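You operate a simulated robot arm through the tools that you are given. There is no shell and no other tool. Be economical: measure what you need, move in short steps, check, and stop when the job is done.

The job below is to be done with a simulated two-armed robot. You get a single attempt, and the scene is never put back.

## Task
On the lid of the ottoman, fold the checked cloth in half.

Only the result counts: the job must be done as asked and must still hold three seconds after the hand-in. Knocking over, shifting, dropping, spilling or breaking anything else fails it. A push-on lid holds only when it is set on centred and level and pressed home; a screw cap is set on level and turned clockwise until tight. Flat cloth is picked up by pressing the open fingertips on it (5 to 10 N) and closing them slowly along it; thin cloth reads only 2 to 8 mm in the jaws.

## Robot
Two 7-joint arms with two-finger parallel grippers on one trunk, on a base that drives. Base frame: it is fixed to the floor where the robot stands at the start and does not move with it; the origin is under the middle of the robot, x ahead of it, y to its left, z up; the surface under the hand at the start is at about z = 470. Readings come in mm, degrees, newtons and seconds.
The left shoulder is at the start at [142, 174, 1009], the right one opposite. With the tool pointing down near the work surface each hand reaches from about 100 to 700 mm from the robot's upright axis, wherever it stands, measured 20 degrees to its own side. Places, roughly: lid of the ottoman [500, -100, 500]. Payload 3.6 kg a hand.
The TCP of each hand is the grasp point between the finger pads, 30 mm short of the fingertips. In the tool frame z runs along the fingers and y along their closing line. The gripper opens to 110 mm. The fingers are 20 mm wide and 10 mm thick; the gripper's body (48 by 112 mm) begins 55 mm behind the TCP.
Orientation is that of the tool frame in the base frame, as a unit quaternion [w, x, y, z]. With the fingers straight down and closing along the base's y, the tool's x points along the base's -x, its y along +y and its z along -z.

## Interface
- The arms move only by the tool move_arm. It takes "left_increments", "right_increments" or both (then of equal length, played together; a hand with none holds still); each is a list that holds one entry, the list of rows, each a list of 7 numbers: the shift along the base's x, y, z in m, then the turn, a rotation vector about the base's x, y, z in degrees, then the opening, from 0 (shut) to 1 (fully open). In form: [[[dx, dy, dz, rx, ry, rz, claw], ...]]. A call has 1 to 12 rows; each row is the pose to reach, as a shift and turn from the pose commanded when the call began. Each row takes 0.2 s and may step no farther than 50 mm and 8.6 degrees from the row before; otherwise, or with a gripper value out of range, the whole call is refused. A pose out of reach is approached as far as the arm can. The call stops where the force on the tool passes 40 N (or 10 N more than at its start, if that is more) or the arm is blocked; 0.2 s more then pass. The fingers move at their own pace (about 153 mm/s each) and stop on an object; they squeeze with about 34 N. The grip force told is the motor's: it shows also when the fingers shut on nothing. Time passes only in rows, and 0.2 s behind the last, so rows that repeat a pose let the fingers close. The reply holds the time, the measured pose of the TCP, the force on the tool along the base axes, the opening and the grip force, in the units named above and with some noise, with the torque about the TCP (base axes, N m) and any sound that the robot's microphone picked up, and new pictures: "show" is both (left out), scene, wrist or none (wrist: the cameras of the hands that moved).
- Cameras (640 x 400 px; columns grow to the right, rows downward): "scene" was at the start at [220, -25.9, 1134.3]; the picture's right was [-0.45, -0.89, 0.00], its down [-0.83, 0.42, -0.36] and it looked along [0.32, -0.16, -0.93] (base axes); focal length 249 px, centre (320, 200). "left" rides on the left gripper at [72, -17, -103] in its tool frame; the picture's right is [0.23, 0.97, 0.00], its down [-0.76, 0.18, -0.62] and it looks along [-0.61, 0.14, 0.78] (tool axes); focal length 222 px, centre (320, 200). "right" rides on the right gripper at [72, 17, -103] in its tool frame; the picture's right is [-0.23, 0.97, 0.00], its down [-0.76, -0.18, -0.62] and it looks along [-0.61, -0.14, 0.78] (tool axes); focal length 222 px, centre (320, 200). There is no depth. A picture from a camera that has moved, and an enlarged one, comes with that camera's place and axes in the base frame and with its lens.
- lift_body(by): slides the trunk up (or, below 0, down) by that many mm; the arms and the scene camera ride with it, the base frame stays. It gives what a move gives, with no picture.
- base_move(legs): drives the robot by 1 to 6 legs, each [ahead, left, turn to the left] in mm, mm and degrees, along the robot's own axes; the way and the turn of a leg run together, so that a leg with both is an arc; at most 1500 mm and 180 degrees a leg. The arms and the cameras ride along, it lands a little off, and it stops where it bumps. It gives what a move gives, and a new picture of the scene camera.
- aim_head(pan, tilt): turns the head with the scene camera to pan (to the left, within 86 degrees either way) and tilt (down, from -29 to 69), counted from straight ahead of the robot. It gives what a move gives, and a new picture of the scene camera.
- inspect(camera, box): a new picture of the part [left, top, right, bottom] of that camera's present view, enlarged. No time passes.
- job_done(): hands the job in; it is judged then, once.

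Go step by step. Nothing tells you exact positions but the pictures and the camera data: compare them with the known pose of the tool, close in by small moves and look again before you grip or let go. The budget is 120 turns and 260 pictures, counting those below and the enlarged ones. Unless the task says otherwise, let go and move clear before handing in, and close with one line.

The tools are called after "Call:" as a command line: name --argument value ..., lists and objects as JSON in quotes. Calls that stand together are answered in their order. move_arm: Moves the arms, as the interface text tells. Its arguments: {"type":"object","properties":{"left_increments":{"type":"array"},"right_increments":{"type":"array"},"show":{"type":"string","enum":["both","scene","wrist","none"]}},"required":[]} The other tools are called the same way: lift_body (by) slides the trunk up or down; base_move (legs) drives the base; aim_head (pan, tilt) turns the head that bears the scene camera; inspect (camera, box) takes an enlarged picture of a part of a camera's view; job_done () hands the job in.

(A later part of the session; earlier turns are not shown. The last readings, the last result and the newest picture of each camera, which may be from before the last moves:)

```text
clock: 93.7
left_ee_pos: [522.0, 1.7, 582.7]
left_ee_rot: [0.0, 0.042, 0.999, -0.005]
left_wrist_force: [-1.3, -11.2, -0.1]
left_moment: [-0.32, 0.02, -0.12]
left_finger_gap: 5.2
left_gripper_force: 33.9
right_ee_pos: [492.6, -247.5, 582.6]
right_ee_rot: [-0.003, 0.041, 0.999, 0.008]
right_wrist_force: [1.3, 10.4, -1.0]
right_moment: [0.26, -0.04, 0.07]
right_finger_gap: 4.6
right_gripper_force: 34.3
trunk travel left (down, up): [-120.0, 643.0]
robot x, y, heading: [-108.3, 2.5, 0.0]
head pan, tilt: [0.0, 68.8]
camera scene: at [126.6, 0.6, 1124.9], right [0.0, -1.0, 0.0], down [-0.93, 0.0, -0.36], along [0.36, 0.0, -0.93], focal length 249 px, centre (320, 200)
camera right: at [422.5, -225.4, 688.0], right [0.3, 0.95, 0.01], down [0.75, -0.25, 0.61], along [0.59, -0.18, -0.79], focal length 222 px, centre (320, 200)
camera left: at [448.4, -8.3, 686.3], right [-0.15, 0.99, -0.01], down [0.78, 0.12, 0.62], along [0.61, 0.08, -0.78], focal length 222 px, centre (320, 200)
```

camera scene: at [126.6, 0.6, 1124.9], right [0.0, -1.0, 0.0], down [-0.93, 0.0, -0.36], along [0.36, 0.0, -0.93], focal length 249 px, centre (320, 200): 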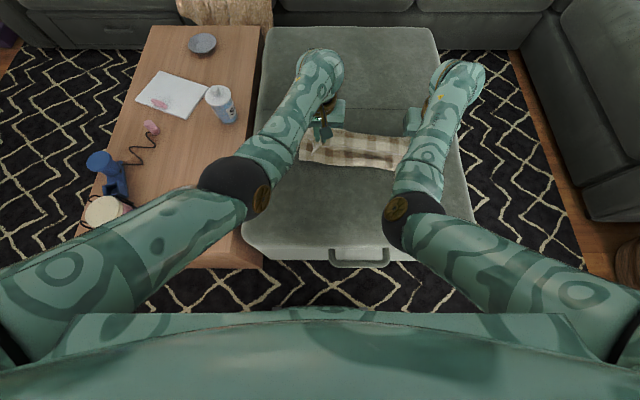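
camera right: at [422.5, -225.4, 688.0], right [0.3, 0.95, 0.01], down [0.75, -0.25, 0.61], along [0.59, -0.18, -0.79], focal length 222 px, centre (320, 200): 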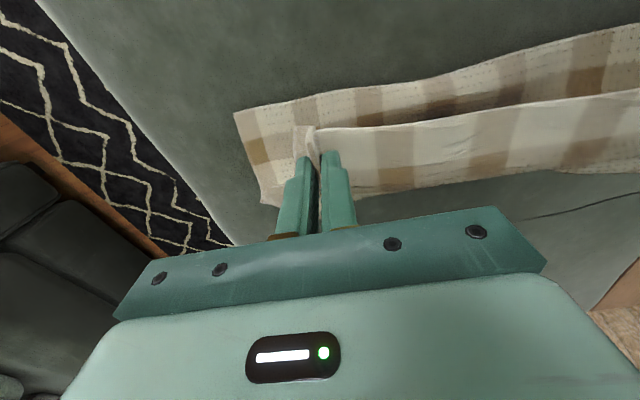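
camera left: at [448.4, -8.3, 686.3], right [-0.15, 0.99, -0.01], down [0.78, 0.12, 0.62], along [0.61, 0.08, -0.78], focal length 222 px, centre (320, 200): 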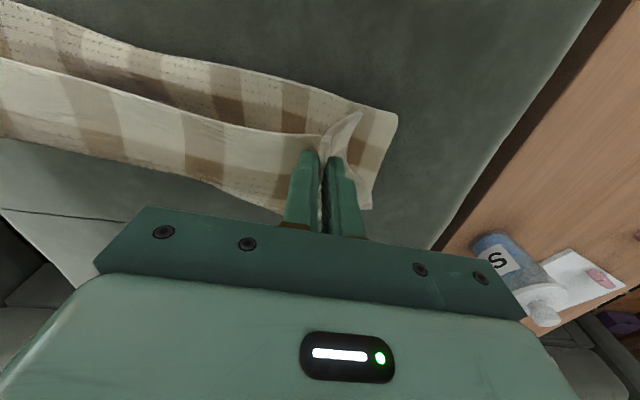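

The clamped patch makes the sheet bulge the wrong way, so I'll change method. I'll lay the cloth flat again, then lift it by the midpoints of its two sides so it drapes in half by itself, and lay that down. First, back off and put the hem down.

Call:
base_move --legs '[[-192, 0, 0]]'

Call:
move_arm --left_increments '[[[0, 0, -0.02, 0, 0, 0, 0], [0, 0, -0.04, 0, 0, 0, 0], [0, 0, -0.06, 0, 0, 0, 0], [0, 0, -0.07, 0, 0, 0, 0], [0, 0, -0.075, 0, 0, 0, 0], [0, 0, -0.075, 0, 0, 0, 0]]]' --right_increments '[[[0, 0, -0.02, 0, 0, 0, 0], [0, 0, -0.04, 0, 0, 0, 0], [0, 0, -0.06, 0, 0, 0, 0], [0, 0, -0.07, 0, 0, 0, 0], [0, 0, -0.075, 0, 0, 0, 0], [0, 0, -0.075, 0, 0, 0, 0]]]'

```text
clock: 95.3
left_ee_pos: [328.1, 1.1, 583.4]
left_ee_rot: [-0.001, 0.04, 0.999, -0.004]
left_wrist_force: [-2.1, -12.2, 0.4]
left_moment: [-0.32, 0.06, -0.08]
left_finger_gap: 4.5
left_gripper_force: 33.7
right_ee_pos: [298.7, -246.9, 582.9]
right_ee_rot: [-0.003, 0.039, 0.999, 0.007]
right_wrist_force: [2.0, 12.1, -1.1]
right_moment: [0.29, -0.04, 0.08]
right_finger_gap: 4.8
right_gripper_force: 33.8
trunk travel left (down, up): [-120.0, 643.0]
robot x, y, heading: [-297.8, -0.4, 0.6]
head pan, tilt: [0.0, 68.8]
camera scene: at [-67.5, 0.0, 1125.0], right [0.01, -1.0, 0.0], down [-0.93, -0.01, -0.36], along [0.36, 0.0, -0.93], focal length 249 px, centre (320, 200)
```

scene: 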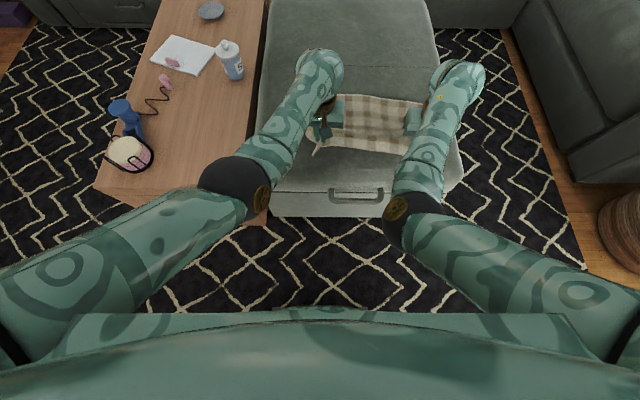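

```text
clock: 96.7
left_ee_pos: [322.3, 8.9, 526.1]
left_ee_rot: [0.0, 0.04, 0.999, -0.007]
left_wrist_force: [-2.2, -24.1, -1.0]
left_moment: [-0.72, 0.07, -0.17]
left_finger_gap: 5.1
left_gripper_force: 34.1
left hand out of reach, approached as far as the arm can: row 3, 4, 5, 6
right_ee_pos: [299.3, -244.3, 509.4]
right_ee_rot: [-0.003, 0.039, 0.999, 0.009]
right_wrist_force: [-1.5, 26.4, 17.3]
right_moment: [0.78, 0.35, 0.09]
right_finger_gap: 4.5
right_gripper_force: 34.6
trunk travel left (down, up): [-120.0, 643.0]
robot x, y, heading: [-299.4, -0.8, 0.2]
head pan, tilt: [0.0, 68.8]
camera scene: at [-68.5, 0.8, 1125.4], right [0.01, -1.0, 0.0], down [-0.93, -0.01, -0.36], along [0.36, 0.0, -0.93], focal length 249 px, centre (320, 200)
camera right: at [228.7, -224.2, 614.4], right [0.3, 0.95, 0.02], down [0.75, -0.25, 0.62], along [0.59, -0.17, -0.79], focal length 222 px, centre (320, 200)
camera left: at [249.6, -0.9, 629.7], right [-0.15, 0.99, -0.01], down [0.77, 0.12, 0.62], along [0.62, 0.08, -0.78], focal length 222 px, centre (320, 200)
```

scene: 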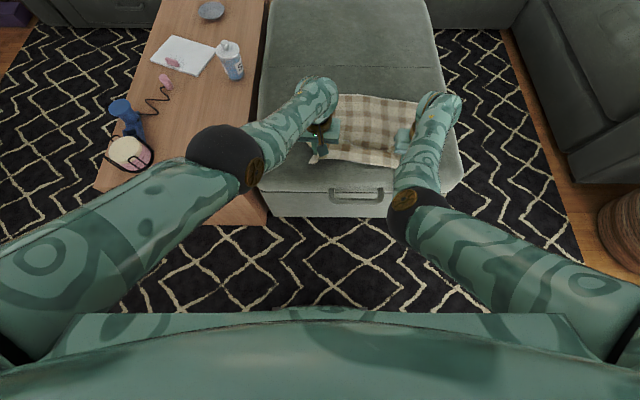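
right: 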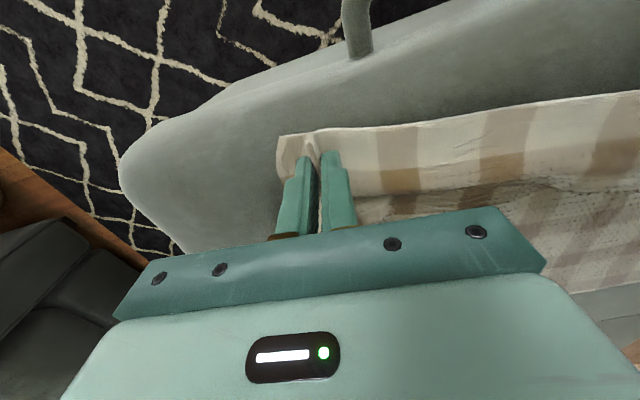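
left: 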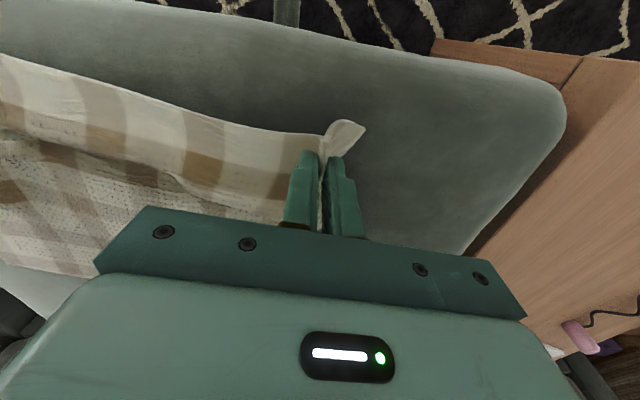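

The left is short of reach. I'll drive 40 mm forward while keeping the hem back with the arms, then press down and open the fingers to spread the corners.

Call:
base_move --legs '[[45, 0, 0]]'

Call:
move_arm --left_increments '[[[-0.012, 0.0, 0.0, 0, 0, 0, 0], [-0.024, 0.0, 0, 0, 0, 0, 0], [-0.036, 0.0, 0, 0, 0, 0, 0], [-0.048, 0.0, 0, 0, 0, 0, 0], [-0.058, 0.0, -0.004, 0, 0, 0, 0], [-0.062, 0, -0.01, 0, 0, 0, 0], [-0.062, 0, -0.016, 0, 0, 0, 0], [-0.062, 0, -0.02, 0, 0, 0, 0], [-0.062, 0, -0.02, 0, 0, 0, 0]]]' --right_increments '[[[-0.012, 0, 0.01, 0, 0, 0, 0], [-0.024, 0, 0.01, 0, 0, 0, 0], [-0.036, 0, 0.01, 0, 0, 0, 0], [-0.044, 0, 0.01, 0, 0, 0, 0], [-0.05, 0, 0.006, 0, 0, 0, 0], [-0.052, 0, 0.004, 0, 0, 0, 0], [-0.052, 0, 0.002, 0, 0, 0, 0], [-0.052, 0, 0.0, 0, 0, 0, 0], [-0.052, 0, 0, 0, 0, 0, 0]]]' --show "wrist"

```text
clock: 97.6
left_ee_pos: [369.5, 8.5, 524.4]
left_ee_rot: [-0.001, 0.041, 0.999, -0.006]
left_wrist_force: [-3.2, -23.7, -1.2]
left_moment: [-0.72, 0.08, -0.22]
left_finger_gap: 5.5
left_gripper_force: 33.6
right_ee_pos: [344.8, -245.7, 507.5]
right_ee_rot: [-0.004, 0.038, 0.999, 0.009]
right_wrist_force: [1.4, 24.0, 3.2]
right_moment: [0.81, -0.07, 0.14]
right_finger_gap: 4.9
right_gripper_force: 34.0
trunk travel left (down, up): [-120.0, 643.0]
robot x, y, heading: [-254.5, 0.5, 0.2]
head pan, tilt: [0.0, 68.8]
camera scene: at [-21.1, 0.4, 1124.7], right [0.01, -1.0, 0.0], down [-0.93, -0.01, -0.36], along [0.36, 0.0, -0.93], focal length 249 px, centre (320, 200)
```

scene: 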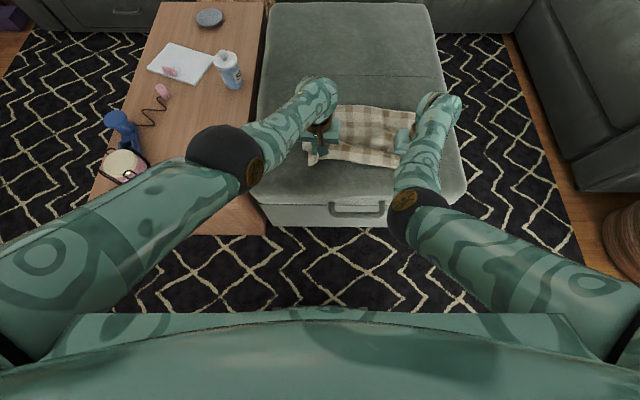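

```text
clock: 99.6
left_ee_pos: [306.8, 7.4, 505.0]
left_ee_rot: [-0.001, 0.041, 0.999, -0.007]
left_wrist_force: [-1.7, -19.7, 1.5]
left_moment: [-0.55, 0.0, -0.09]
left_finger_gap: 4.9
left_gripper_force: 34.0
right_ee_pos: [292.1, -246.1, 508.5]
right_ee_rot: [-0.004, 0.039, 0.999, 0.008]
right_wrist_force: [1.2, 17.9, 0.7]
right_moment: [0.54, -0.05, 0.13]
right_finger_gap: 4.7
right_gripper_force: 34.3
trunk travel left (down, up): [-120.0, 643.0]
robot x, y, heading: [-252.3, -2.1, 0.3]
head pan, tilt: [0.0, 68.8]
camera right: at [222.0, -224.6, 613.0], right [0.3, 0.95, 0.01], down [0.75, -0.25, 0.61], along [0.59, -0.17, -0.79], focal length 222 px, centre (320, 200)
camera left: at [233.6, -1.9, 609.2], right [-0.15, 0.99, -0.01], down [0.78, 0.12, 0.62], along [0.61, 0.08, -0.78], focal length 222 px, centre (320, 200)
```

right: 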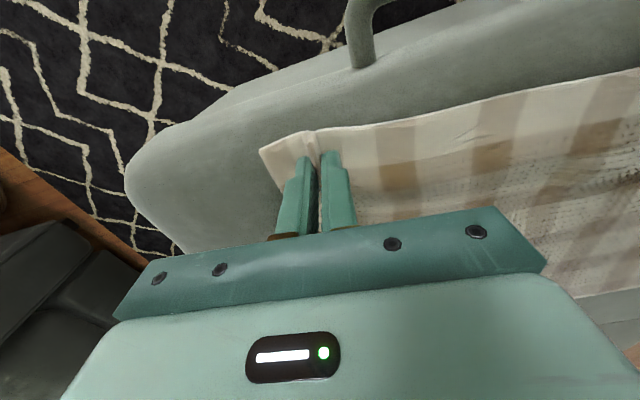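
left: 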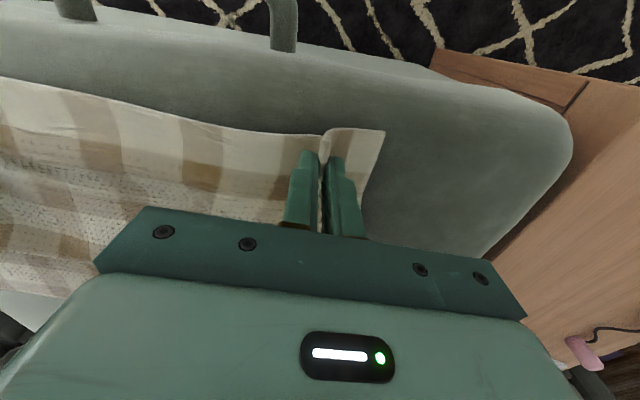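

Laid down flat. Now I'll press and open the fingers to spread the gathered corners, then raise.

Call:
move_arm --left_increments '[[[0, 0, -0.002, 0, 0, 0, 0], [0, 0, -0.002, 0, 0, 0, 0.1], [0, 0, -0.002, 0, 0, 0, 0.2], [0, 0, -0.002, 0, 0, 0, 0.3], [0, 0, -0.002, 0, 0, 0, 0.4], [0, 0, -0.002, 0, 0, 0, 0.5], [0, 0, -0.002, 0, 0, 0, 0.6], [0, 0, 0.02, 0, 0, 0, 0.6], [0, 0, 0.06, 0, 0, 0, 0.6], [0, 0.03, 0.09, 0, 0, 0, 0.6], [0, 0.06, 0.09, 0, 0, 0, 0.6], [0, 0.06, 0.09, 0, 0, 0, 0.6]]]' --right_increments '[[[0, 0, -0.005, 0, 0, 0, 0], [0, 0, -0.006, 0, 0, 0, 0.1], [0, 0, -0.006, 0, 0, 0, 0.2], [0, 0, -0.006, 0, 0, 0, 0.3], [0, 0, -0.006, 0, 0, 0, 0.4], [0, 0, -0.006, 0, 0, 0, 0.5], [0, 0, -0.006, 0, 0, 0, 0.6], [0, 0, 0.02, 0, 0, 0, 0.6], [0, 0, 0.06, 0, 0, 0, 0.6], [0, -0.03, 0.09, 0, 0, 0, 0.6], [0, -0.06, 0.09, 0, 0, 0, 0.6], [0, -0.06, 0.09, 0, 0, 0, 0.6]]]' --show "none"

Call:
inspect --camera "scene" --box '[220, 60, 490, 230]'

```text
clock: 102.2
left_ee_pos: [311.7, 82.0, 593.4]
left_ee_rot: [0.003, 0.036, 0.999, 0.005]
left_wrist_force: [-0.9, -0.3, 0.6]
left_moment: [-0.01, -0.01, -0.04]
left_finger_gap: 66.1
left_gripper_force: 0.1
right_ee_pos: [291.0, -305.7, 598.5]
right_ee_rot: [-0.004, 0.039, 0.999, 0.009]
right_wrist_force: [0.1, 0.0, -0.3]
right_moment: [0.01, -0.02, 0.02]
right_finger_gap: 66.0
right_gripper_force: 0.0
trunk travel left (down, up): [-120.0, 643.0]
robot x, y, heading: [-251.3, -1.6, 0.4]
head pan, tilt: [0.0, 68.8]
```

```text
2.35 times, centred on (355, 145) of scene
camera zoom: at [-21.6, 0.4, 1124.9], right [0.01, -1.0, 0.0], down [-0.93, -0.01, -0.36], along [0.36, 0.0, -0.93], focal length 585 px, centre (238, 329)
```

zoom: 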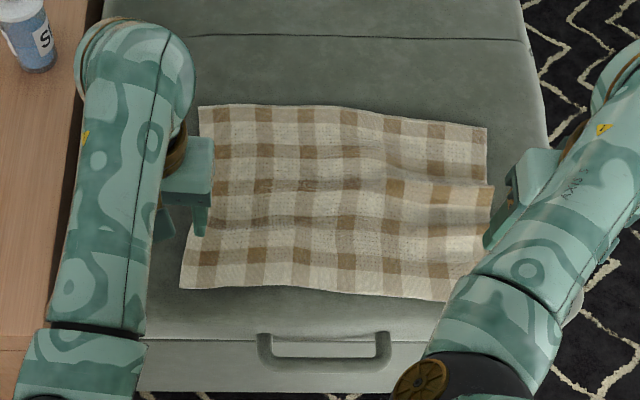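

The cloth lies flat again: left side midpoint about [420,62], right about [393,-318]. I'll drive forward 80 mm and place the hands just inside those midpoints.

Call:
base_move --legs '[[80, 0, 0]]'

Call:
move_arm --left_increments '[[[0.006, -0.015, -0.015, 0, 0, 0, 0.5], [0.012, -0.03, -0.03, 0, 0, 0, 0.5], [0.018, -0.045, -0.045, 0, 0, 0, 0.5], [0.024, -0.058, -0.06, 0, 0, 0, 0.5], [0.024, -0.06, -0.065, 0, 0, 0, 0.5], [0.024, -0.06, -0.065, 0, 0, 0, 0.5]]]' --right_increments '[[[0.006, 0.006, -0.015, 0, 0, 0, 0.5], [0.012, 0.012, -0.03, 0, 0, 0, 0.5], [0.018, 0.018, -0.045, 0, 0, 0, 0.5], [0.024, 0.024, -0.06, 0, 0, 0, 0.5], [0.024, 0.028, -0.07, 0, 0, 0, 0.5], [0.024, 0.028, -0.07, 0, 0, 0, 0.5]]]'

```text
clock: 103.3
left_ee_pos: [393.5, 84.7, 593.8]
left_ee_rot: [0.003, 0.036, 0.999, 0.006]
left_wrist_force: [-0.5, 0.1, 0.6]
left_moment: [-0.01, 0.04, 0.03]
left_finger_gap: 66.1
left_gripper_force: 0.0
right_ee_pos: [372.7, -304.5, 597.1]
right_ee_rot: [-0.004, 0.038, 0.999, 0.009]
right_wrist_force: [0.1, -0.7, -0.3]
right_moment: [0.02, -0.04, -0.03]
right_finger_gap: 66.0
right_gripper_force: 0.1
trunk travel left (down, up): [-120.0, 643.0]
robot x, y, heading: [-173.4, 1.8, 0.5]
head pan, tilt: [0.0, 68.8]
camera scene: at [60.2, 1.2, 1124.7], right [0.01, -1.0, 0.0], down [-0.93, -0.01, -0.36], along [0.36, 0.0, -0.93], focal length 249 px, centre (320, 200)
```

scene: 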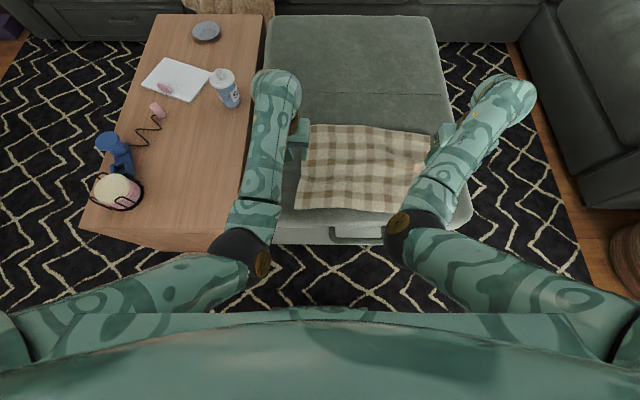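

```text
clock: 104.7
left_ee_pos: [418.1, 22.6, 528.8]
left_ee_rot: [0.003, 0.036, 0.999, 0.005]
left_wrist_force: [0.7, -0.1, -0.2]
left_moment: [0.0, 0.0, -0.01]
left_finger_gap: 55.2
left_gripper_force: 0.0
right_ee_pos: [394.9, -275.8, 527.1]
right_ee_rot: [-0.003, 0.038, 0.999, 0.009]
right_wrist_force: [-0.2, 0.1, -0.1]
right_moment: [-0.02, 0.0, 0.02]
right_finger_gap: 54.8
right_gripper_force: 0.0
trunk travel left (down, up): [-120.0, 643.0]
robot x, y, heading: [-172.9, -0.4, 0.5]
head pan, tilt: [0.0, 68.8]
camera scene: at [59.4, 1.2, 1124.9], right [0.01, -1.0, 0.0], down [-0.93, -0.01, -0.36], along [0.36, 0.0, -0.93], focal length 249 px, centre (320, 200)
camera right: at [324.6, -254.9, 633.5], right [0.3, 0.95, 0.02], down [0.75, -0.25, 0.61], along [0.59, -0.17, -0.79], focal length 222 px, centre (320, 200)
camera left: at [343.9, 10.2, 632.1], right [-0.16, 0.99, 0.01], down [0.77, 0.12, 0.63], along [0.62, 0.11, -0.78], focal length 222 px, centre (320, 200)
```

scene: 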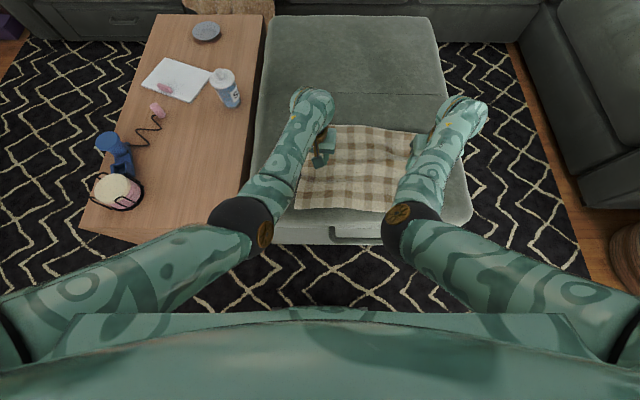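
right: 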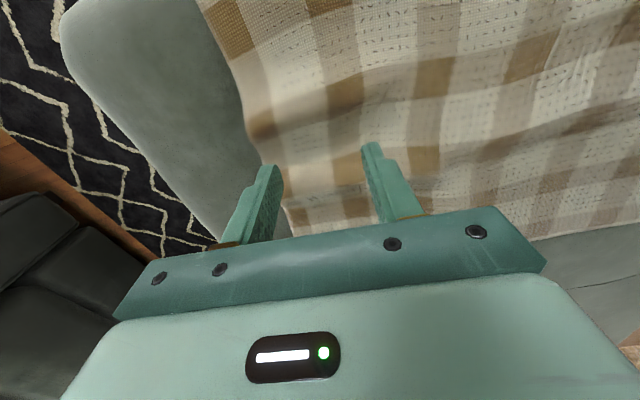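
left: 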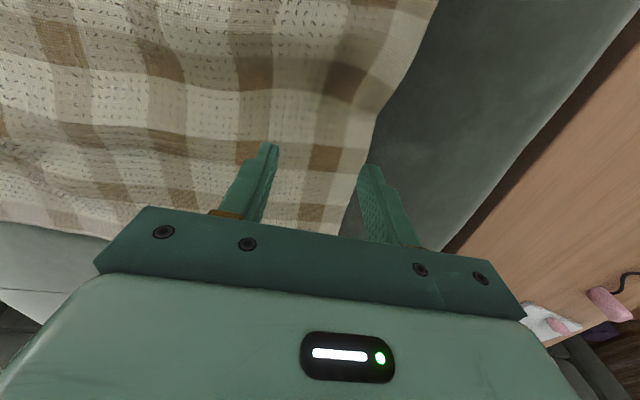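

The jaws sit around the mid-line at both sides. I'll nudge them inward 4 mm and descend to contact.

Call:
move_arm --left_increments '[[[0, -0.004, -0.01, 0, 0, 0, 0.5], [0, -0.004, -0.018, 0, 0, 0, 0.5], [0, -0.004, -0.023, 0, 0, 0, 0.5], [0, -0.004, -0.025, 0, 0, 0, 0.5], [0, -0.004, -0.025, 0, 0, 0, 0.5]]]' --right_increments '[[[0, 0.004, -0.01, 0, 0, 0, 0.5], [0, 0.004, -0.017, 0, 0, 0, 0.5], [0, 0.004, -0.022, 0, 0, 0, 0.5], [0, 0.004, -0.024, 0, 0, 0, 0.5], [0, 0.004, -0.024, 0, 0, 0, 0.5]]]' --show "none"

```text
clock: 105.9
left_ee_pos: [416.8, 20.0, 504.5]
left_ee_rot: [0.004, 0.036, 0.999, 0.004]
left_wrist_force: [-0.1, 1.1, 1.8]
left_moment: [-0.04, 0.02, 0.05]
left_finger_gap: 55.0
left_gripper_force: 0.0
right_ee_pos: [395.5, -272.3, 506.3]
right_ee_rot: [-0.003, 0.04, 0.999, 0.008]
right_wrist_force: [-1.9, 0.3, 1.9]
right_moment: [-0.07, 0.01, 0.01]
right_finger_gap: 54.7
right_gripper_force: 0.0
trunk travel left (down, up): [-120.0, 643.0]
robot x, y, heading: [-164.6, -1.3, 0.5]
head pan, tilt: [0.0, 68.8]
```

Call:
move_arm --left_increments '[[[0, 0, -0.002, 0, 0, 0, 0.5], [0, 0, -0.0035, 0, 0, 0, 0.5], [0, 0, -0.0035, 0, 0, 0, 0.5]]]' --right_increments '[[[0, 0, -0.002, 0, 0, 0, 0.5], [0, 0, -0.0035, 0, 0, 0, 0.5], [0, 0, -0.0035, 0, 0, 0, 0.5]]]' --show "none"

```text
clock: 106.7
left_ee_pos: [416.6, 19.5, 503.5]
left_ee_rot: [0.006, 0.036, 0.999, 0.004]
left_wrist_force: [2.7, -3.5, 11.0]
left_moment: [-0.29, -0.06, 0.07]
left_finger_gap: 55.4
left_gripper_force: 0.1
right_ee_pos: [396.1, -272.6, 504.5]
right_ee_rot: [-0.002, 0.037, 0.999, 0.009]
right_wrist_force: [-3.2, 2.8, 19.5]
right_moment: [-0.3, 0.11, -0.13]
right_finger_gap: 54.6
right_gripper_force: 0.1
trunk travel left (down, up): [-120.0, 643.0]
robot x, y, heading: [-169.6, 1.2, 0.5]
head pan, tilt: [0.0, 68.8]
```

Contact is good. I'll close slowly, with slightly more press on the left.

Call:
move_arm --left_increments '[[[0, 0, -0.0015, 0, 0, 0, 0.5], [0, 0, -0.0015, 0, 0, 0, 0.47], [0, 0, -0.0015, 0, 0, 0, 0.44], [0, 0, -0.0015, 0, 0, 0, 0.41], [0, 0, -0.0015, 0, 0, 0, 0.38], [0, 0, -0.0015, 0, 0, 0, 0.35], [0, 0, -0.0015, 0, 0, 0, 0.32], [0, 0, -0.0015, 0, 0, 0, 0.29], [0, 0, -0.0015, 0, 0, 0, 0.26]]]' --right_increments '[[[0, 0, 0, 0, 0, 0, 0.5], [0, 0, 0, 0, 0, 0, 0.47], [0, 0, 0, 0, 0, 0, 0.44], [0, 0, 0, 0, 0, 0, 0.41], [0, 0, 0, 0, 0, 0, 0.38], [0, 0, 0, 0, 0, 0, 0.35], [0, 0, 0, 0, 0, 0, 0.32], [0, 0, 0, 0, 0, 0, 0.29], [0, 0, 0, 0, 0, 0, 0.26]]]' --show "wrist"

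```text
clock: 108.7
left_ee_pos: [417.6, 21.1, 503.4]
left_ee_rot: [0.006, 0.036, 0.999, 0.005]
left_wrist_force: [-5.8, -4.1, 19.6]
left_moment: [-0.31, 0.14, 0.06]
left_finger_gap: 28.7
left_gripper_force: 0.1
right_ee_pos: [397.3, -267.1, 502.9]
right_ee_rot: [-0.001, 0.038, 0.999, 0.012]
right_wrist_force: [2.5, 10.2, 16.2]
right_moment: [0.25, -0.07, -0.2]
right_finger_gap: 4.8
right_gripper_force: 33.5
trunk travel left (down, up): [-120.0, 643.0]
robot x, y, heading: [-172.0, -4.7, 0.5]
head pan, tilt: [0.0, 68.8]
stopped in row 9 (left hand): the force on the tool passed its limit at 43 N (the readings are from after the stop); the commanded pose is now the measured one
camera right: at [326.2, -247.7, 608.9], right [0.3, 0.95, 0.02], down [0.75, -0.25, 0.62], along [0.6, -0.17, -0.79], focal length 222 px, centre (320, 200)
camera left: at [343.0, 8.6, 605.3], right [-0.16, 0.99, 0.01], down [0.76, 0.12, 0.63], along [0.63, 0.11, -0.77], focal length 222 px, centre (320, 200)
```

right: 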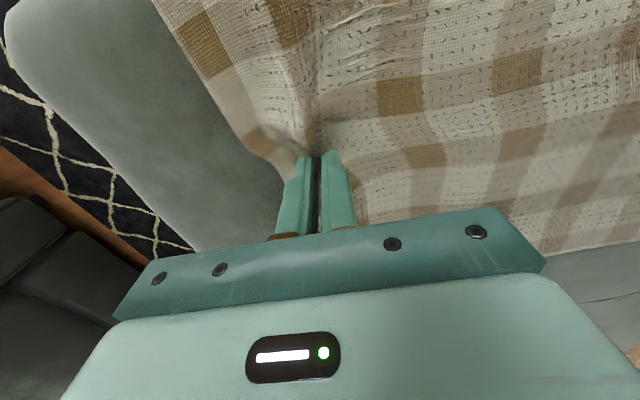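
left: 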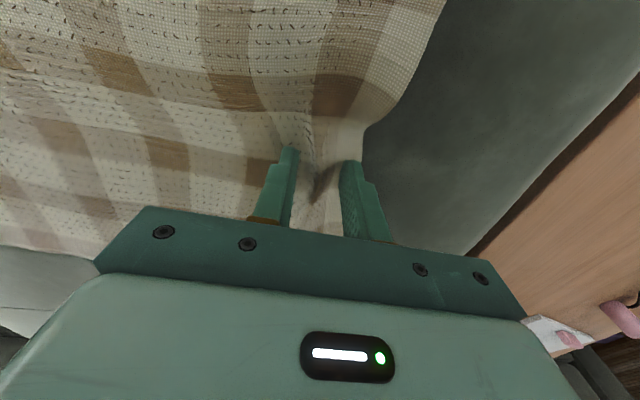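

The right has already caught the cloth (4.8 mm). I'll ease the left slightly and finish closing.

Call:
move_arm --left_increments '[[[0, 0, 0, 0, 0, 0, 0.23], [0, 0, 0, 0, 0, 0, 0.2], [0, 0, 0, 0, 0, 0, 0.17], [0, 0, 0, 0, 0, 0, 0.14], [0, 0, 0, 0, 0, 0, 0.11], [0, 0, 0, 0, 0, 0, 0.08], [0, 0, 0, 0, 0, 0, 0.05], [0, 0, 0, 0, 0, 0, 0.02], [0, 0, 0, 0, 0, 0, 0], [0, 0, 0, 0, 0, 0, 0], [0, 0, 0, 0, 0, 0, 0]]]' --right_increments '[[[0, 0, 0.001, 0, 0, 0, 0], [0, 0, 0.001, 0, 0, 0, 0], [0, 0, 0.001, 0, 0, 0, 0], [0, 0, 0.001, 0, 0, 0, 0], [0, 0, 0.001, 0, 0, 0, 0], [0, 0, 0.001, 0, 0, 0, 0], [0, 0, 0.001, 0, 0, 0, 0], [0, 0, 0.001, 0, 0, 0, 0], [0, 0, 0.001, 0, 0, 0, 0], [0, 0, 0.001, 0, 0, 0, 0], [0, 0, 0.001, 0, 0, 0, 0]]]' --show "wrist"

```text
clock: 111.0
left_ee_pos: [417.1, 19.3, 504.6]
left_ee_rot: [0.006, 0.037, 0.999, 0.005]
left_wrist_force: [5.5, -22.5, 28.6]
left_moment: [-0.77, -0.13, 0.32]
left_finger_gap: 7.3
left_gripper_force: 33.6
right_ee_pos: [395.2, -269.1, 503.2]
right_ee_rot: [-0.001, 0.037, 0.999, 0.011]
right_wrist_force: [4.4, 24.2, 15.3]
right_moment: [0.73, -0.11, -0.23]
right_finger_gap: 4.5
right_gripper_force: 33.8
trunk travel left (down, up): [-120.0, 643.0]
robot x, y, heading: [-174.1, -0.0, 0.4]
head pan, tilt: [0.0, 68.8]
camera right: at [324.9, -248.9, 608.9], right [0.3, 0.95, 0.02], down [0.75, -0.25, 0.62], along [0.59, -0.17, -0.79], focal length 222 px, centre (320, 200)
camera left: at [342.6, 7.6, 605.2], right [-0.16, 0.99, 0.01], down [0.77, 0.12, 0.63], along [0.62, 0.11, -0.77], focal length 222 px, centre (320, 200)
```

right: 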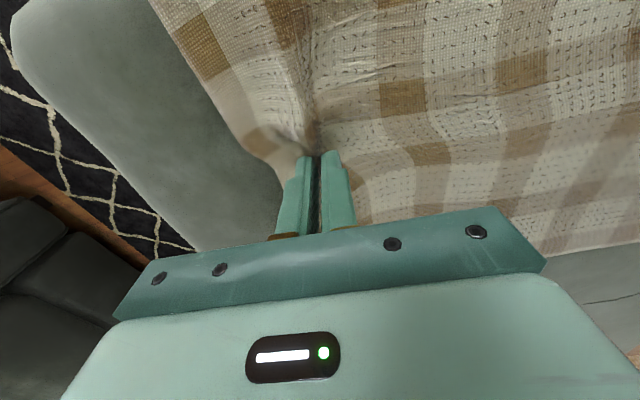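
left: 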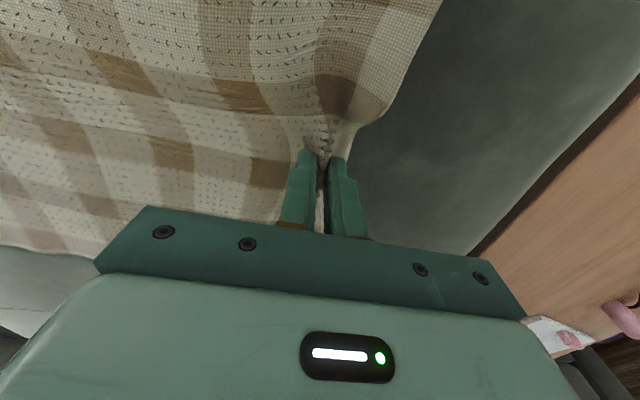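

Both midpoints are held. I'll lift straight up 200 mm so the cloth drapes in half.

Call:
move_arm --left_increments '[[[0, 0, 0.015, 0, 0, 0, 0], [0, 0, 0.03, 0, 0, 0, 0], [0, 0, 0.05, 0, 0, 0, 0], [0, 0, 0.07, 0, 0, 0, 0], [0, 0, 0.09, 0, 0, 0, 0], [0, 0, 0.11, 0, 0, 0, 0], [0, 0, 0.13, 0, 0, 0, 0], [0, 0, 0.15, 0, 0, 0, 0], [0, 0, 0.17, 0, 0, 0, 0], [0, 0, 0.19, 0, 0, 0, 0], [0, 0, 0.2, 0, 0, 0, 0], [0, 0, 0.2, 0, 0, 0, 0]]]' --right_increments '[[[0, 0, 0.015, 0, 0, 0, 0], [0, 0, 0.03, 0, 0, 0, 0], [0, 0, 0.05, 0, 0, 0, 0], [0, 0, 0.07, 0, 0, 0, 0], [0, 0, 0.09, 0, 0, 0, 0], [0, 0, 0.11, 0, 0, 0, 0], [0, 0, 0.13, 0, 0, 0, 0], [0, 0, 0.15, 0, 0, 0, 0], [0, 0, 0.17, 0, 0, 0, 0], [0, 0, 0.19, 0, 0, 0, 0], [0, 0, 0.2, 0, 0, 0, 0], [0, 0, 0.2, 0, 0, 0, 0]]]'

Call:
inspect --camera "scene" --box '[270, 80, 460, 220]'

```text
clock: 113.7
left_ee_pos: [417.3, 19.8, 701.2]
left_ee_rot: [0.004, 0.036, 0.999, 0.007]
left_wrist_force: [-1.6, -19.1, -0.4]
left_moment: [-0.63, 0.05, 0.34]
left_finger_gap: 6.3
left_gripper_force: 34.1
right_ee_pos: [396.3, -270.3, 700.6]
right_ee_rot: [-0.003, 0.036, 0.999, 0.011]
right_wrist_force: [1.6, 18.8, 0.0]
right_moment: [0.62, -0.05, -0.32]
right_finger_gap: 5.2
right_gripper_force: 33.5
trunk travel left (down, up): [-120.0, 643.0]
robot x, y, heading: [-168.6, -3.6, 0.8]
head pan, tilt: [0.0, 68.8]
camera scene: at [59.5, 1.4, 1124.8], right [0.01, -1.0, 0.0], down [-0.93, -0.01, -0.36], along [0.36, 0.0, -0.93], focal length 249 px, centre (320, 200)
camera right: at [326.8, -249.6, 806.0], right [0.3, 0.95, 0.02], down [0.75, -0.25, 0.61], along [0.59, -0.17, -0.79], focal length 222 px, centre (320, 200)
camera left: at [343.5, 7.6, 802.9], right [-0.16, 0.99, 0.01], down [0.77, 0.11, 0.63], along [0.62, 0.11, -0.78], focal length 222 px, centre (320, 200)
```

scene: 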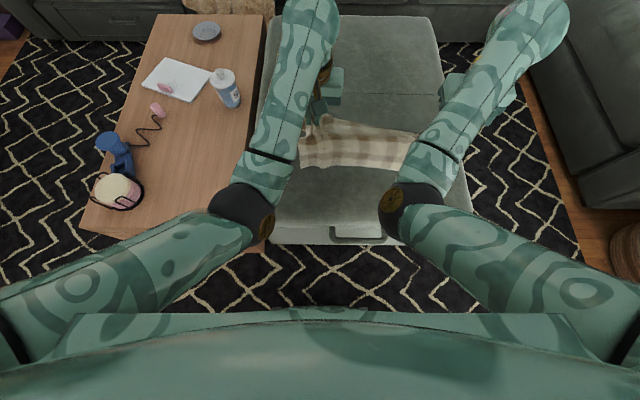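
right: 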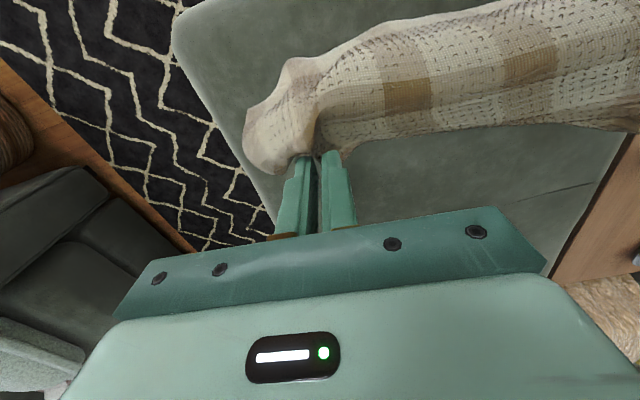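
left: 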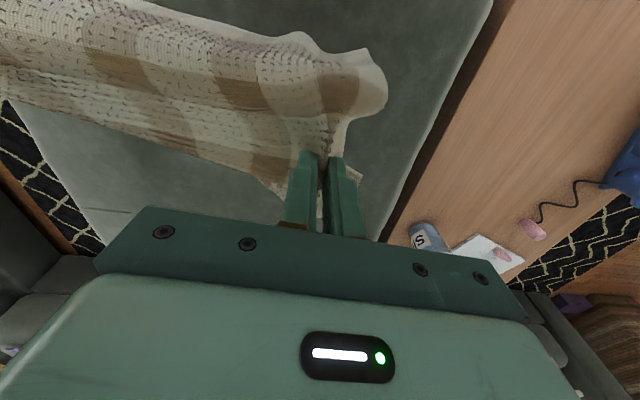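

```text
2.86 times, centred on (365, 150) of scene
camera zoom: at [59.5, 1.4, 1124.8], right [0.01, -1.0, 0.0], down [-0.93, -0.01, -0.36], along [0.36, 0.0, -0.93], focal length 711 px, centre (191, 343)
```

zoom: 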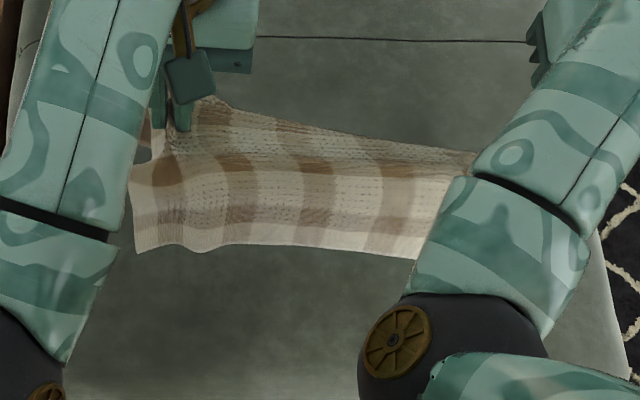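

The cloth drapes over the line between the hands. Now I'll lower until the hems touch, then drive forward while lowering so both layers lie down together.

Call:
move_arm --left_increments '[[[0, 0, -0.02, 0, 0, 0, 0], [0, 0, -0.04, 0, 0, 0, 0], [0, 0, -0.055, 0, 0, 0, 0], [0, 0, -0.065, 0, 0, 0, 0], [0, 0, -0.065, 0, 0, 0, 0]]]' --right_increments '[[[0, 0, -0.02, 0, 0, 0, 0], [0, 0, -0.04, 0, 0, 0, 0], [0, 0, -0.055, 0, 0, 0, 0], [0, 0, -0.065, 0, 0, 0, 0], [0, 0, -0.065, 0, 0, 0, 0]]]' --show "none"

Call:
base_move --legs '[[70, 0, 0]]'

Call:
inspect --camera "left" --box '[0, 0, 640, 400]'

Call:
inspect --camera "scene" --box '[270, 80, 460, 220]'

```text
clock: 114.8
left_ee_pos: [418.2, 22.0, 633.6]
left_ee_rot: [0.003, 0.036, 0.999, 0.007]
left_wrist_force: [-1.2, -19.3, 0.0]
left_moment: [-0.6, 0.03, 0.3]
left_finger_gap: 6.2
left_gripper_force: 34.1
right_ee_pos: [395.9, -270.2, 637.6]
right_ee_rot: [-0.004, 0.037, 0.999, 0.011]
right_wrist_force: [2.3, 18.9, -0.3]
right_moment: [0.59, -0.04, -0.31]
right_finger_gap: 5.3
right_gripper_force: 34.3
trunk travel left (down, up): [-120.0, 643.0]
robot x, y, heading: [-171.4, 1.9, 0.4]
head pan, tilt: [0.0, 68.8]
```

```text
clock: 115.9
left_ee_pos: [489.2, 21.0, 633.5]
left_ee_rot: [0.003, 0.037, 0.999, 0.006]
left_wrist_force: [-1.5, -20.1, -0.4]
left_moment: [-0.62, 0.05, 0.28]
left_finger_gap: 6.3
left_gripper_force: 33.9
right_ee_pos: [467.3, -269.1, 635.8]
right_ee_rot: [-0.004, 0.037, 0.999, 0.009]
right_wrist_force: [1.8, 19.7, -1.0]
right_moment: [0.66, -0.04, -0.33]
right_finger_gap: 5.5
right_gripper_force: 33.6
trunk travel left (down, up): [-120.0, 643.0]
robot x, y, heading: [-104.9, -2.7, 0.7]
head pan, tilt: [0.0, 68.8]
camera scene: at [130.4, 1.9, 1124.6], right [0.01, -1.0, 0.0], down [-0.93, -0.01, -0.36], along [0.36, 0.0, -0.93], focal length 249 px, centre (320, 200)
```

scene: 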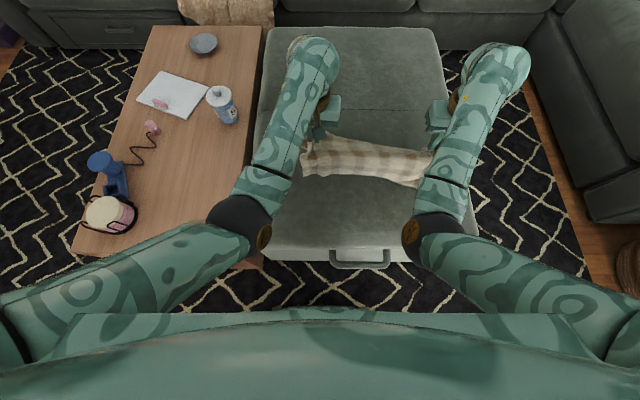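

```text
1.00 times, centred on (320, 200) of left (not enlarged: the box is as wide or as high as the picture)
camera zoom: at [414.4, 8.5, 737.0], right [-0.16, 0.99, 0.01], down [0.77, 0.11, 0.63], along [0.62, 0.11, -0.78], focal length 222 px, centre (320, 200)
```

zoom: 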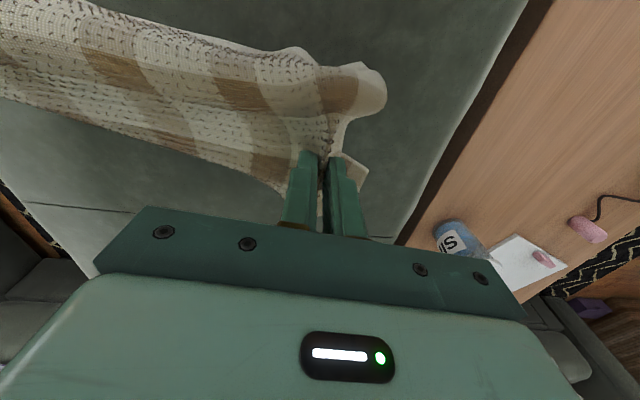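

```text
2.86 times, centred on (365, 150) of scene
camera zoom: at [130.4, 1.9, 1124.6], right [0.01, -1.0, 0.0], down [-0.93, -0.01, -0.36], along [0.36, 0.0, -0.93], focal length 711 px, centre (191, 343)
```

zoom: 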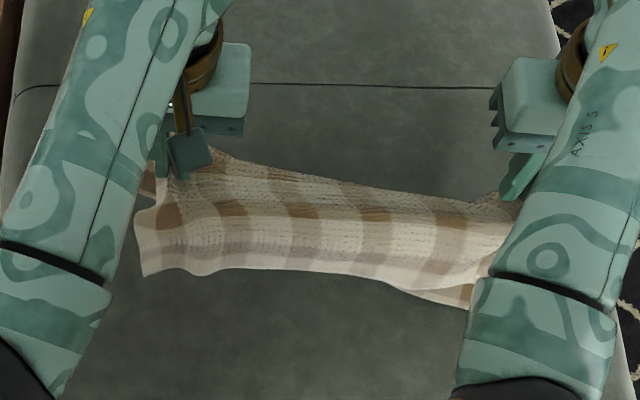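

The hems trail behind as intended. I'll continue lower and forward.

Call:
move_arm --left_increments '[[[0, 0, -0.012, 0, 0, 0, 0], [0.005, 0, -0.024, 0, 0, 0, 0], [0.01, 0, -0.036, 0, 0, 0, 0], [0.015, 0, -0.048, 0, 0, 0, 0], [0.02, 0, -0.055, 0, 0, 0, 0]]]' --right_increments '[[[0, 0, -0.012, 0, 0, 0, 0], [0.005, 0, -0.024, 0, 0, 0, 0], [0.01, 0, -0.036, 0, 0, 0, 0], [0.015, 0, -0.048, 0, 0, 0, 0], [0.02, 0, -0.055, 0, 0, 0, 0]]]' --show "none"

Call:
base_move --legs '[[45, 0, 0]]'

Call:
inspect --camera "scene" --box '[270, 80, 460, 220]'

```text
clock: 117.1
left_ee_pos: [506.3, 20.2, 579.1]
left_ee_rot: [0.002, 0.036, 0.999, 0.007]
left_wrist_force: [-1.9, -18.8, -0.3]
left_moment: [-0.58, 0.03, 0.34]
left_finger_gap: 5.8
left_gripper_force: 34.2
right_ee_pos: [485.1, -269.0, 582.5]
right_ee_rot: [-0.003, 0.038, 0.999, 0.011]
right_wrist_force: [1.4, 18.2, -0.4]
right_moment: [0.57, -0.01, -0.29]
right_finger_gap: 4.5
right_gripper_force: 34.1
trunk travel left (down, up): [-120.0, 643.0]
robot x, y, heading: [-102.9, 5.1, 0.5]
head pan, tilt: [0.0, 68.8]
```

```text
clock: 118.0
left_ee_pos: [552.0, 20.5, 579.1]
left_ee_rot: [0.004, 0.037, 0.999, 0.006]
left_wrist_force: [-1.1, -18.9, -0.5]
left_moment: [-0.6, 0.06, 0.31]
left_finger_gap: 5.9
left_gripper_force: 33.9
right_ee_pos: [531.2, -269.0, 581.8]
right_ee_rot: [-0.005, 0.038, 0.999, 0.011]
right_wrist_force: [0.1, 18.9, 0.4]
right_moment: [0.59, -0.07, -0.29]
right_finger_gap: 5.4
right_gripper_force: 33.4
trunk travel left (down, up): [-120.0, 643.0]
robot x, y, heading: [-54.3, 3.9, 0.5]
head pan, tilt: [0.0, 68.8]
camera scene: at [175.7, 2.2, 1124.6], right [0.01, -1.0, 0.0], down [-0.93, -0.01, -0.36], along [0.36, 0.0, -0.93], focal length 249 px, centre (320, 200)
```

scene: 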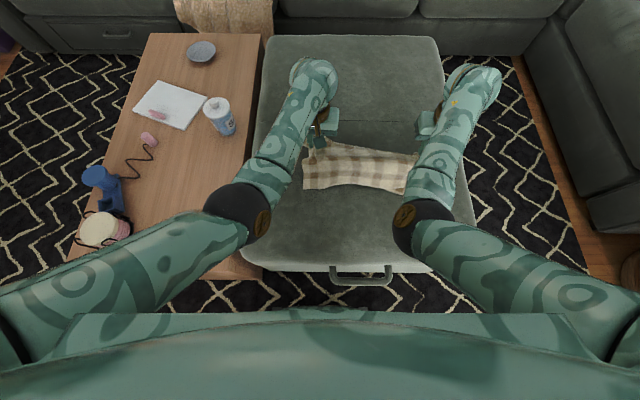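

```text
2.86 times, centred on (365, 150) of scene
camera zoom: at [175.7, 2.2, 1124.6], right [0.01, -1.0, 0.0], down [-0.93, -0.01, -0.36], along [0.36, 0.0, -0.93], focal length 711 px, centre (191, 343)
```

zoom: 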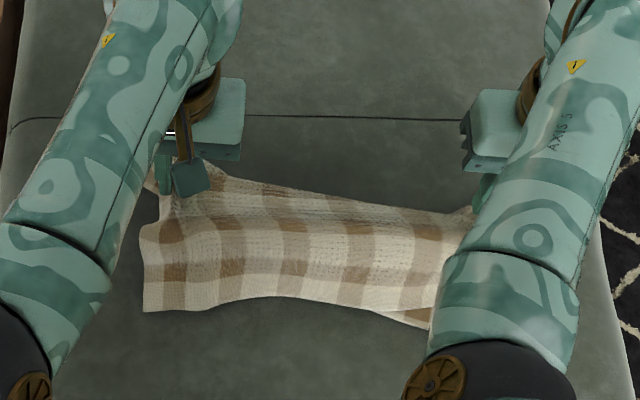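

The hem now stays at about x=460 and the sheet is laying down. I'll continue.

Call:
move_arm --left_increments '[[[0.003, 0, -0.01, 0, 0, 0, 0], [0.006, 0, -0.02, 0, 0, 0, 0], [0.01, 0, -0.03, 0, 0, 0, 0], [0.01, 0, -0.03, 0, 0, 0, 0]]]' --right_increments '[[[0.003, 0, -0.01, 0, 0, 0, 0], [0.006, 0, -0.02, 0, 0, 0, 0], [0.01, 0, -0.03, 0, 0, 0, 0], [0.01, 0, -0.03, 0, 0, 0, 0]]]' --show "none"

Call:
base_move --legs '[[32, 0, 0]]'

Call:
move_arm --left_increments '[[[0.002, 0, -0.01, 0, 0, 0, 0], [0.004, 0, -0.02, 0, 0, 0, 0], [0.008, 0, -0.03, 0, 0, 0, 0], [0.01, 0, -0.036, 0, 0, 0, 0], [0.01, 0, -0.036, 0, 0, 0, 0]]]' --right_increments '[[[0.002, 0, -0.01, 0, 0, 0, 0], [0.004, 0, -0.02, 0, 0, 0, 0], [0.008, 0, -0.03, 0, 0, 0, 0], [0.01, 0, -0.038, 0, 0, 0, 0], [0.01, 0, -0.038, 0, 0, 0, 0]]]'

Call:
inspect --camera "scene" --box '[270, 80, 460, 220]'

```text
clock: 119.0
left_ee_pos: [562.3, 21.0, 548.7]
left_ee_rot: [0.003, 0.036, 0.999, 0.006]
left_wrist_force: [-0.6, -17.8, -0.3]
left_moment: [-0.57, 0.06, 0.32]
left_finger_gap: 5.9
left_gripper_force: 33.6
right_ee_pos: [540.2, -268.6, 551.4]
right_ee_rot: [-0.004, 0.037, 0.999, 0.012]
right_wrist_force: [0.6, 17.1, -0.7]
right_moment: [0.56, -0.11, -0.28]
right_finger_gap: 4.3
right_gripper_force: 34.9
trunk travel left (down, up): [-120.0, 643.0]
robot x, y, heading: [-54.1, -3.3, 0.7]
head pan, tilt: [0.0, 68.8]
```

```text
clock: 119.8
left_ee_pos: [595.7, 21.5, 548.8]
left_ee_rot: [0.003, 0.035, 0.999, 0.006]
left_wrist_force: [-1.0, -18.0, -1.1]
left_moment: [-0.57, 0.09, 0.31]
left_finger_gap: 5.8
left_gripper_force: 34.3
right_ee_pos: [574.2, -268.8, 552.8]
right_ee_rot: [-0.003, 0.037, 0.999, 0.011]
right_wrist_force: [1.8, 18.1, 0.7]
right_moment: [0.56, -0.03, -0.31]
right_finger_gap: 4.9
right_gripper_force: 33.8
trunk travel left (down, up): [-120.0, 643.0]
robot x, y, heading: [-23.7, 0.1, 0.5]
head pan, tilt: [0.0, 68.8]
camera scene: at [208.5, 2.6, 1124.6], right [0.01, -1.0, 0.0], down [-0.93, -0.01, -0.36], along [0.36, 0.0, -0.93], focal length 249 px, centre (320, 200)
```

scene: 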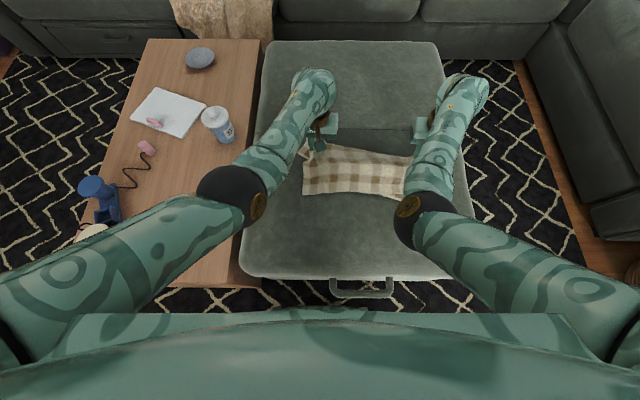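

```text
clock: 121.0
left_ee_pos: [599.1, 23.1, 522.0]
left_ee_rot: [0.003, 0.036, 0.999, 0.005]
left_wrist_force: [-0.5, -21.0, 0.9]
left_moment: [-0.71, -0.01, 0.34]
left_finger_gap: 5.8
left_gripper_force: 33.9
left hand out of reach, approached as far as the arm can: row 3, 4, 5
right_ee_pos: [585.4, -267.5, 515.4]
right_ee_rot: [-0.002, 0.037, 0.999, 0.013]
right_wrist_force: [0.8, 18.6, 7.4]
right_moment: [0.67, -0.03, -0.3]
right_finger_gap: 5.5
right_gripper_force: 34.5
trunk travel left (down, up): [-120.0, 643.0]
robot x, y, heading: [-28.4, 0.5, 0.6]
head pan, tilt: [0.0, 68.8]
camera scene: at [207.0, 2.6, 1125.1], right [0.01, -1.0, 0.0], down [-0.93, -0.01, -0.36], along [0.36, 0.0, -0.93], focal length 249 px, centre (320, 200)
camera right: at [514.7, -247.6, 620.4], right [0.3, 0.95, 0.02], down [0.75, -0.25, 0.61], along [0.59, -0.17, -0.79], focal length 222 px, centre (320, 200)
camera left: at [525.9, 10.7, 625.3], right [-0.16, 0.99, 0.01], down [0.77, 0.12, 0.63], along [0.62, 0.1, -0.78], focal length 222 px, centre (320, 200)
```

scene: 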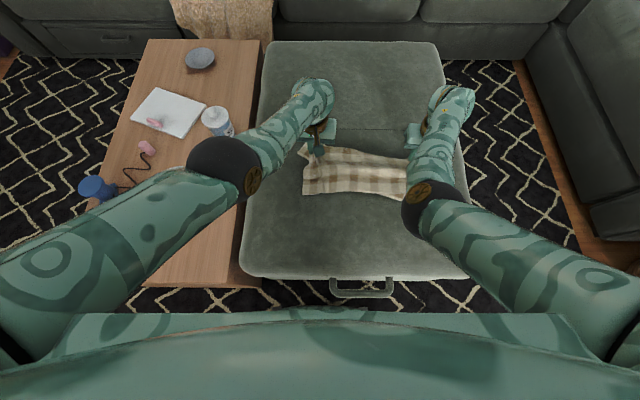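
right: 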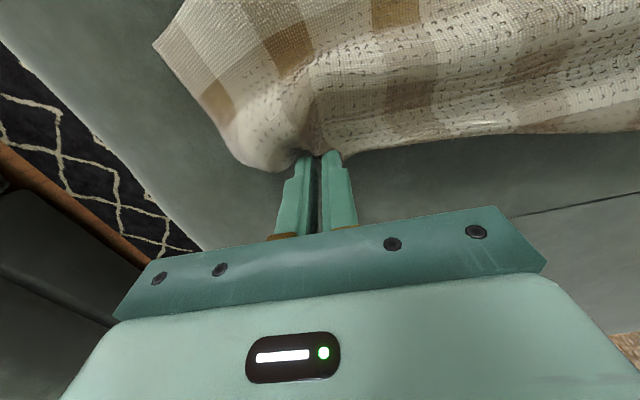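
left: 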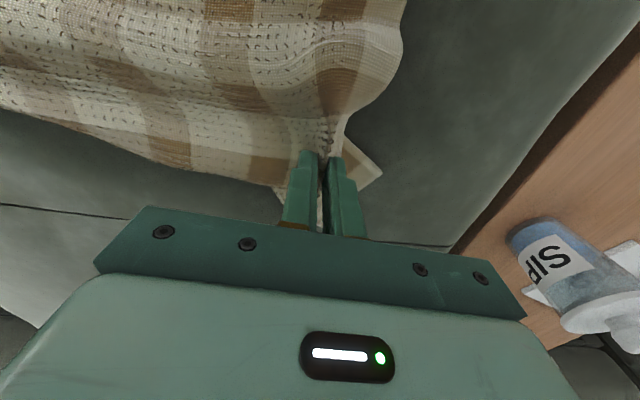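

```text
2.86 times, centred on (365, 150) of scene
camera zoom: at [207.0, 2.6, 1125.1], right [0.01, -1.0, 0.0], down [-0.93, -0.01, -0.36], along [0.36, 0.0, -0.93], focal length 711 px, centre (191, 343)
```

zoom: 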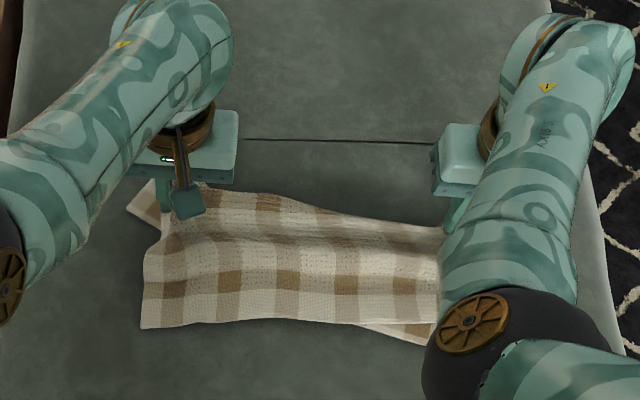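

Call:
inspect --camera "left" --box '[240, 60, 440, 240]'

Call:
inspect --camera "scene" --box '[290, 120, 370, 210]'

```text
2.22 times, centred on (340, 150) of left
camera zoom: at [525.9, 10.7, 625.3], right [-0.16, 0.99, 0.01], down [0.77, 0.12, 0.63], along [0.62, 0.1, -0.78], focal length 494 px, centre (276, 311)
```

zoom: 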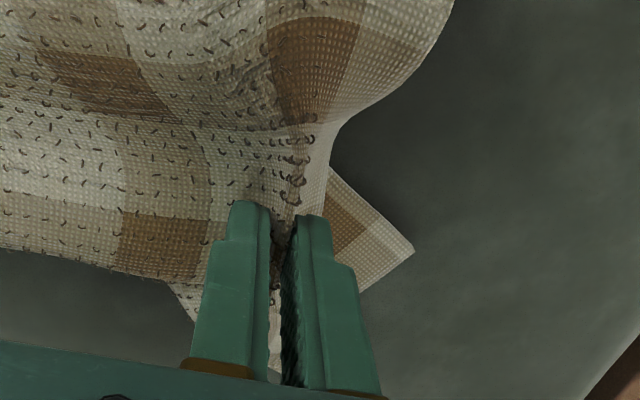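

```text
4.44 times, centred on (330, 165) of scene
camera zoom: at [207.0, 2.6, 1125.1], right [0.01, -1.0, 0.0], down [-0.93, -0.01, -0.36], along [0.36, 0.0, -0.93], focal length 1106 px, centre (276, 356)
```

zoom: 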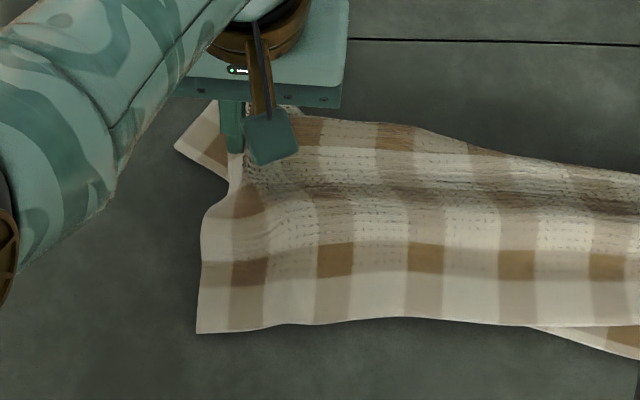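

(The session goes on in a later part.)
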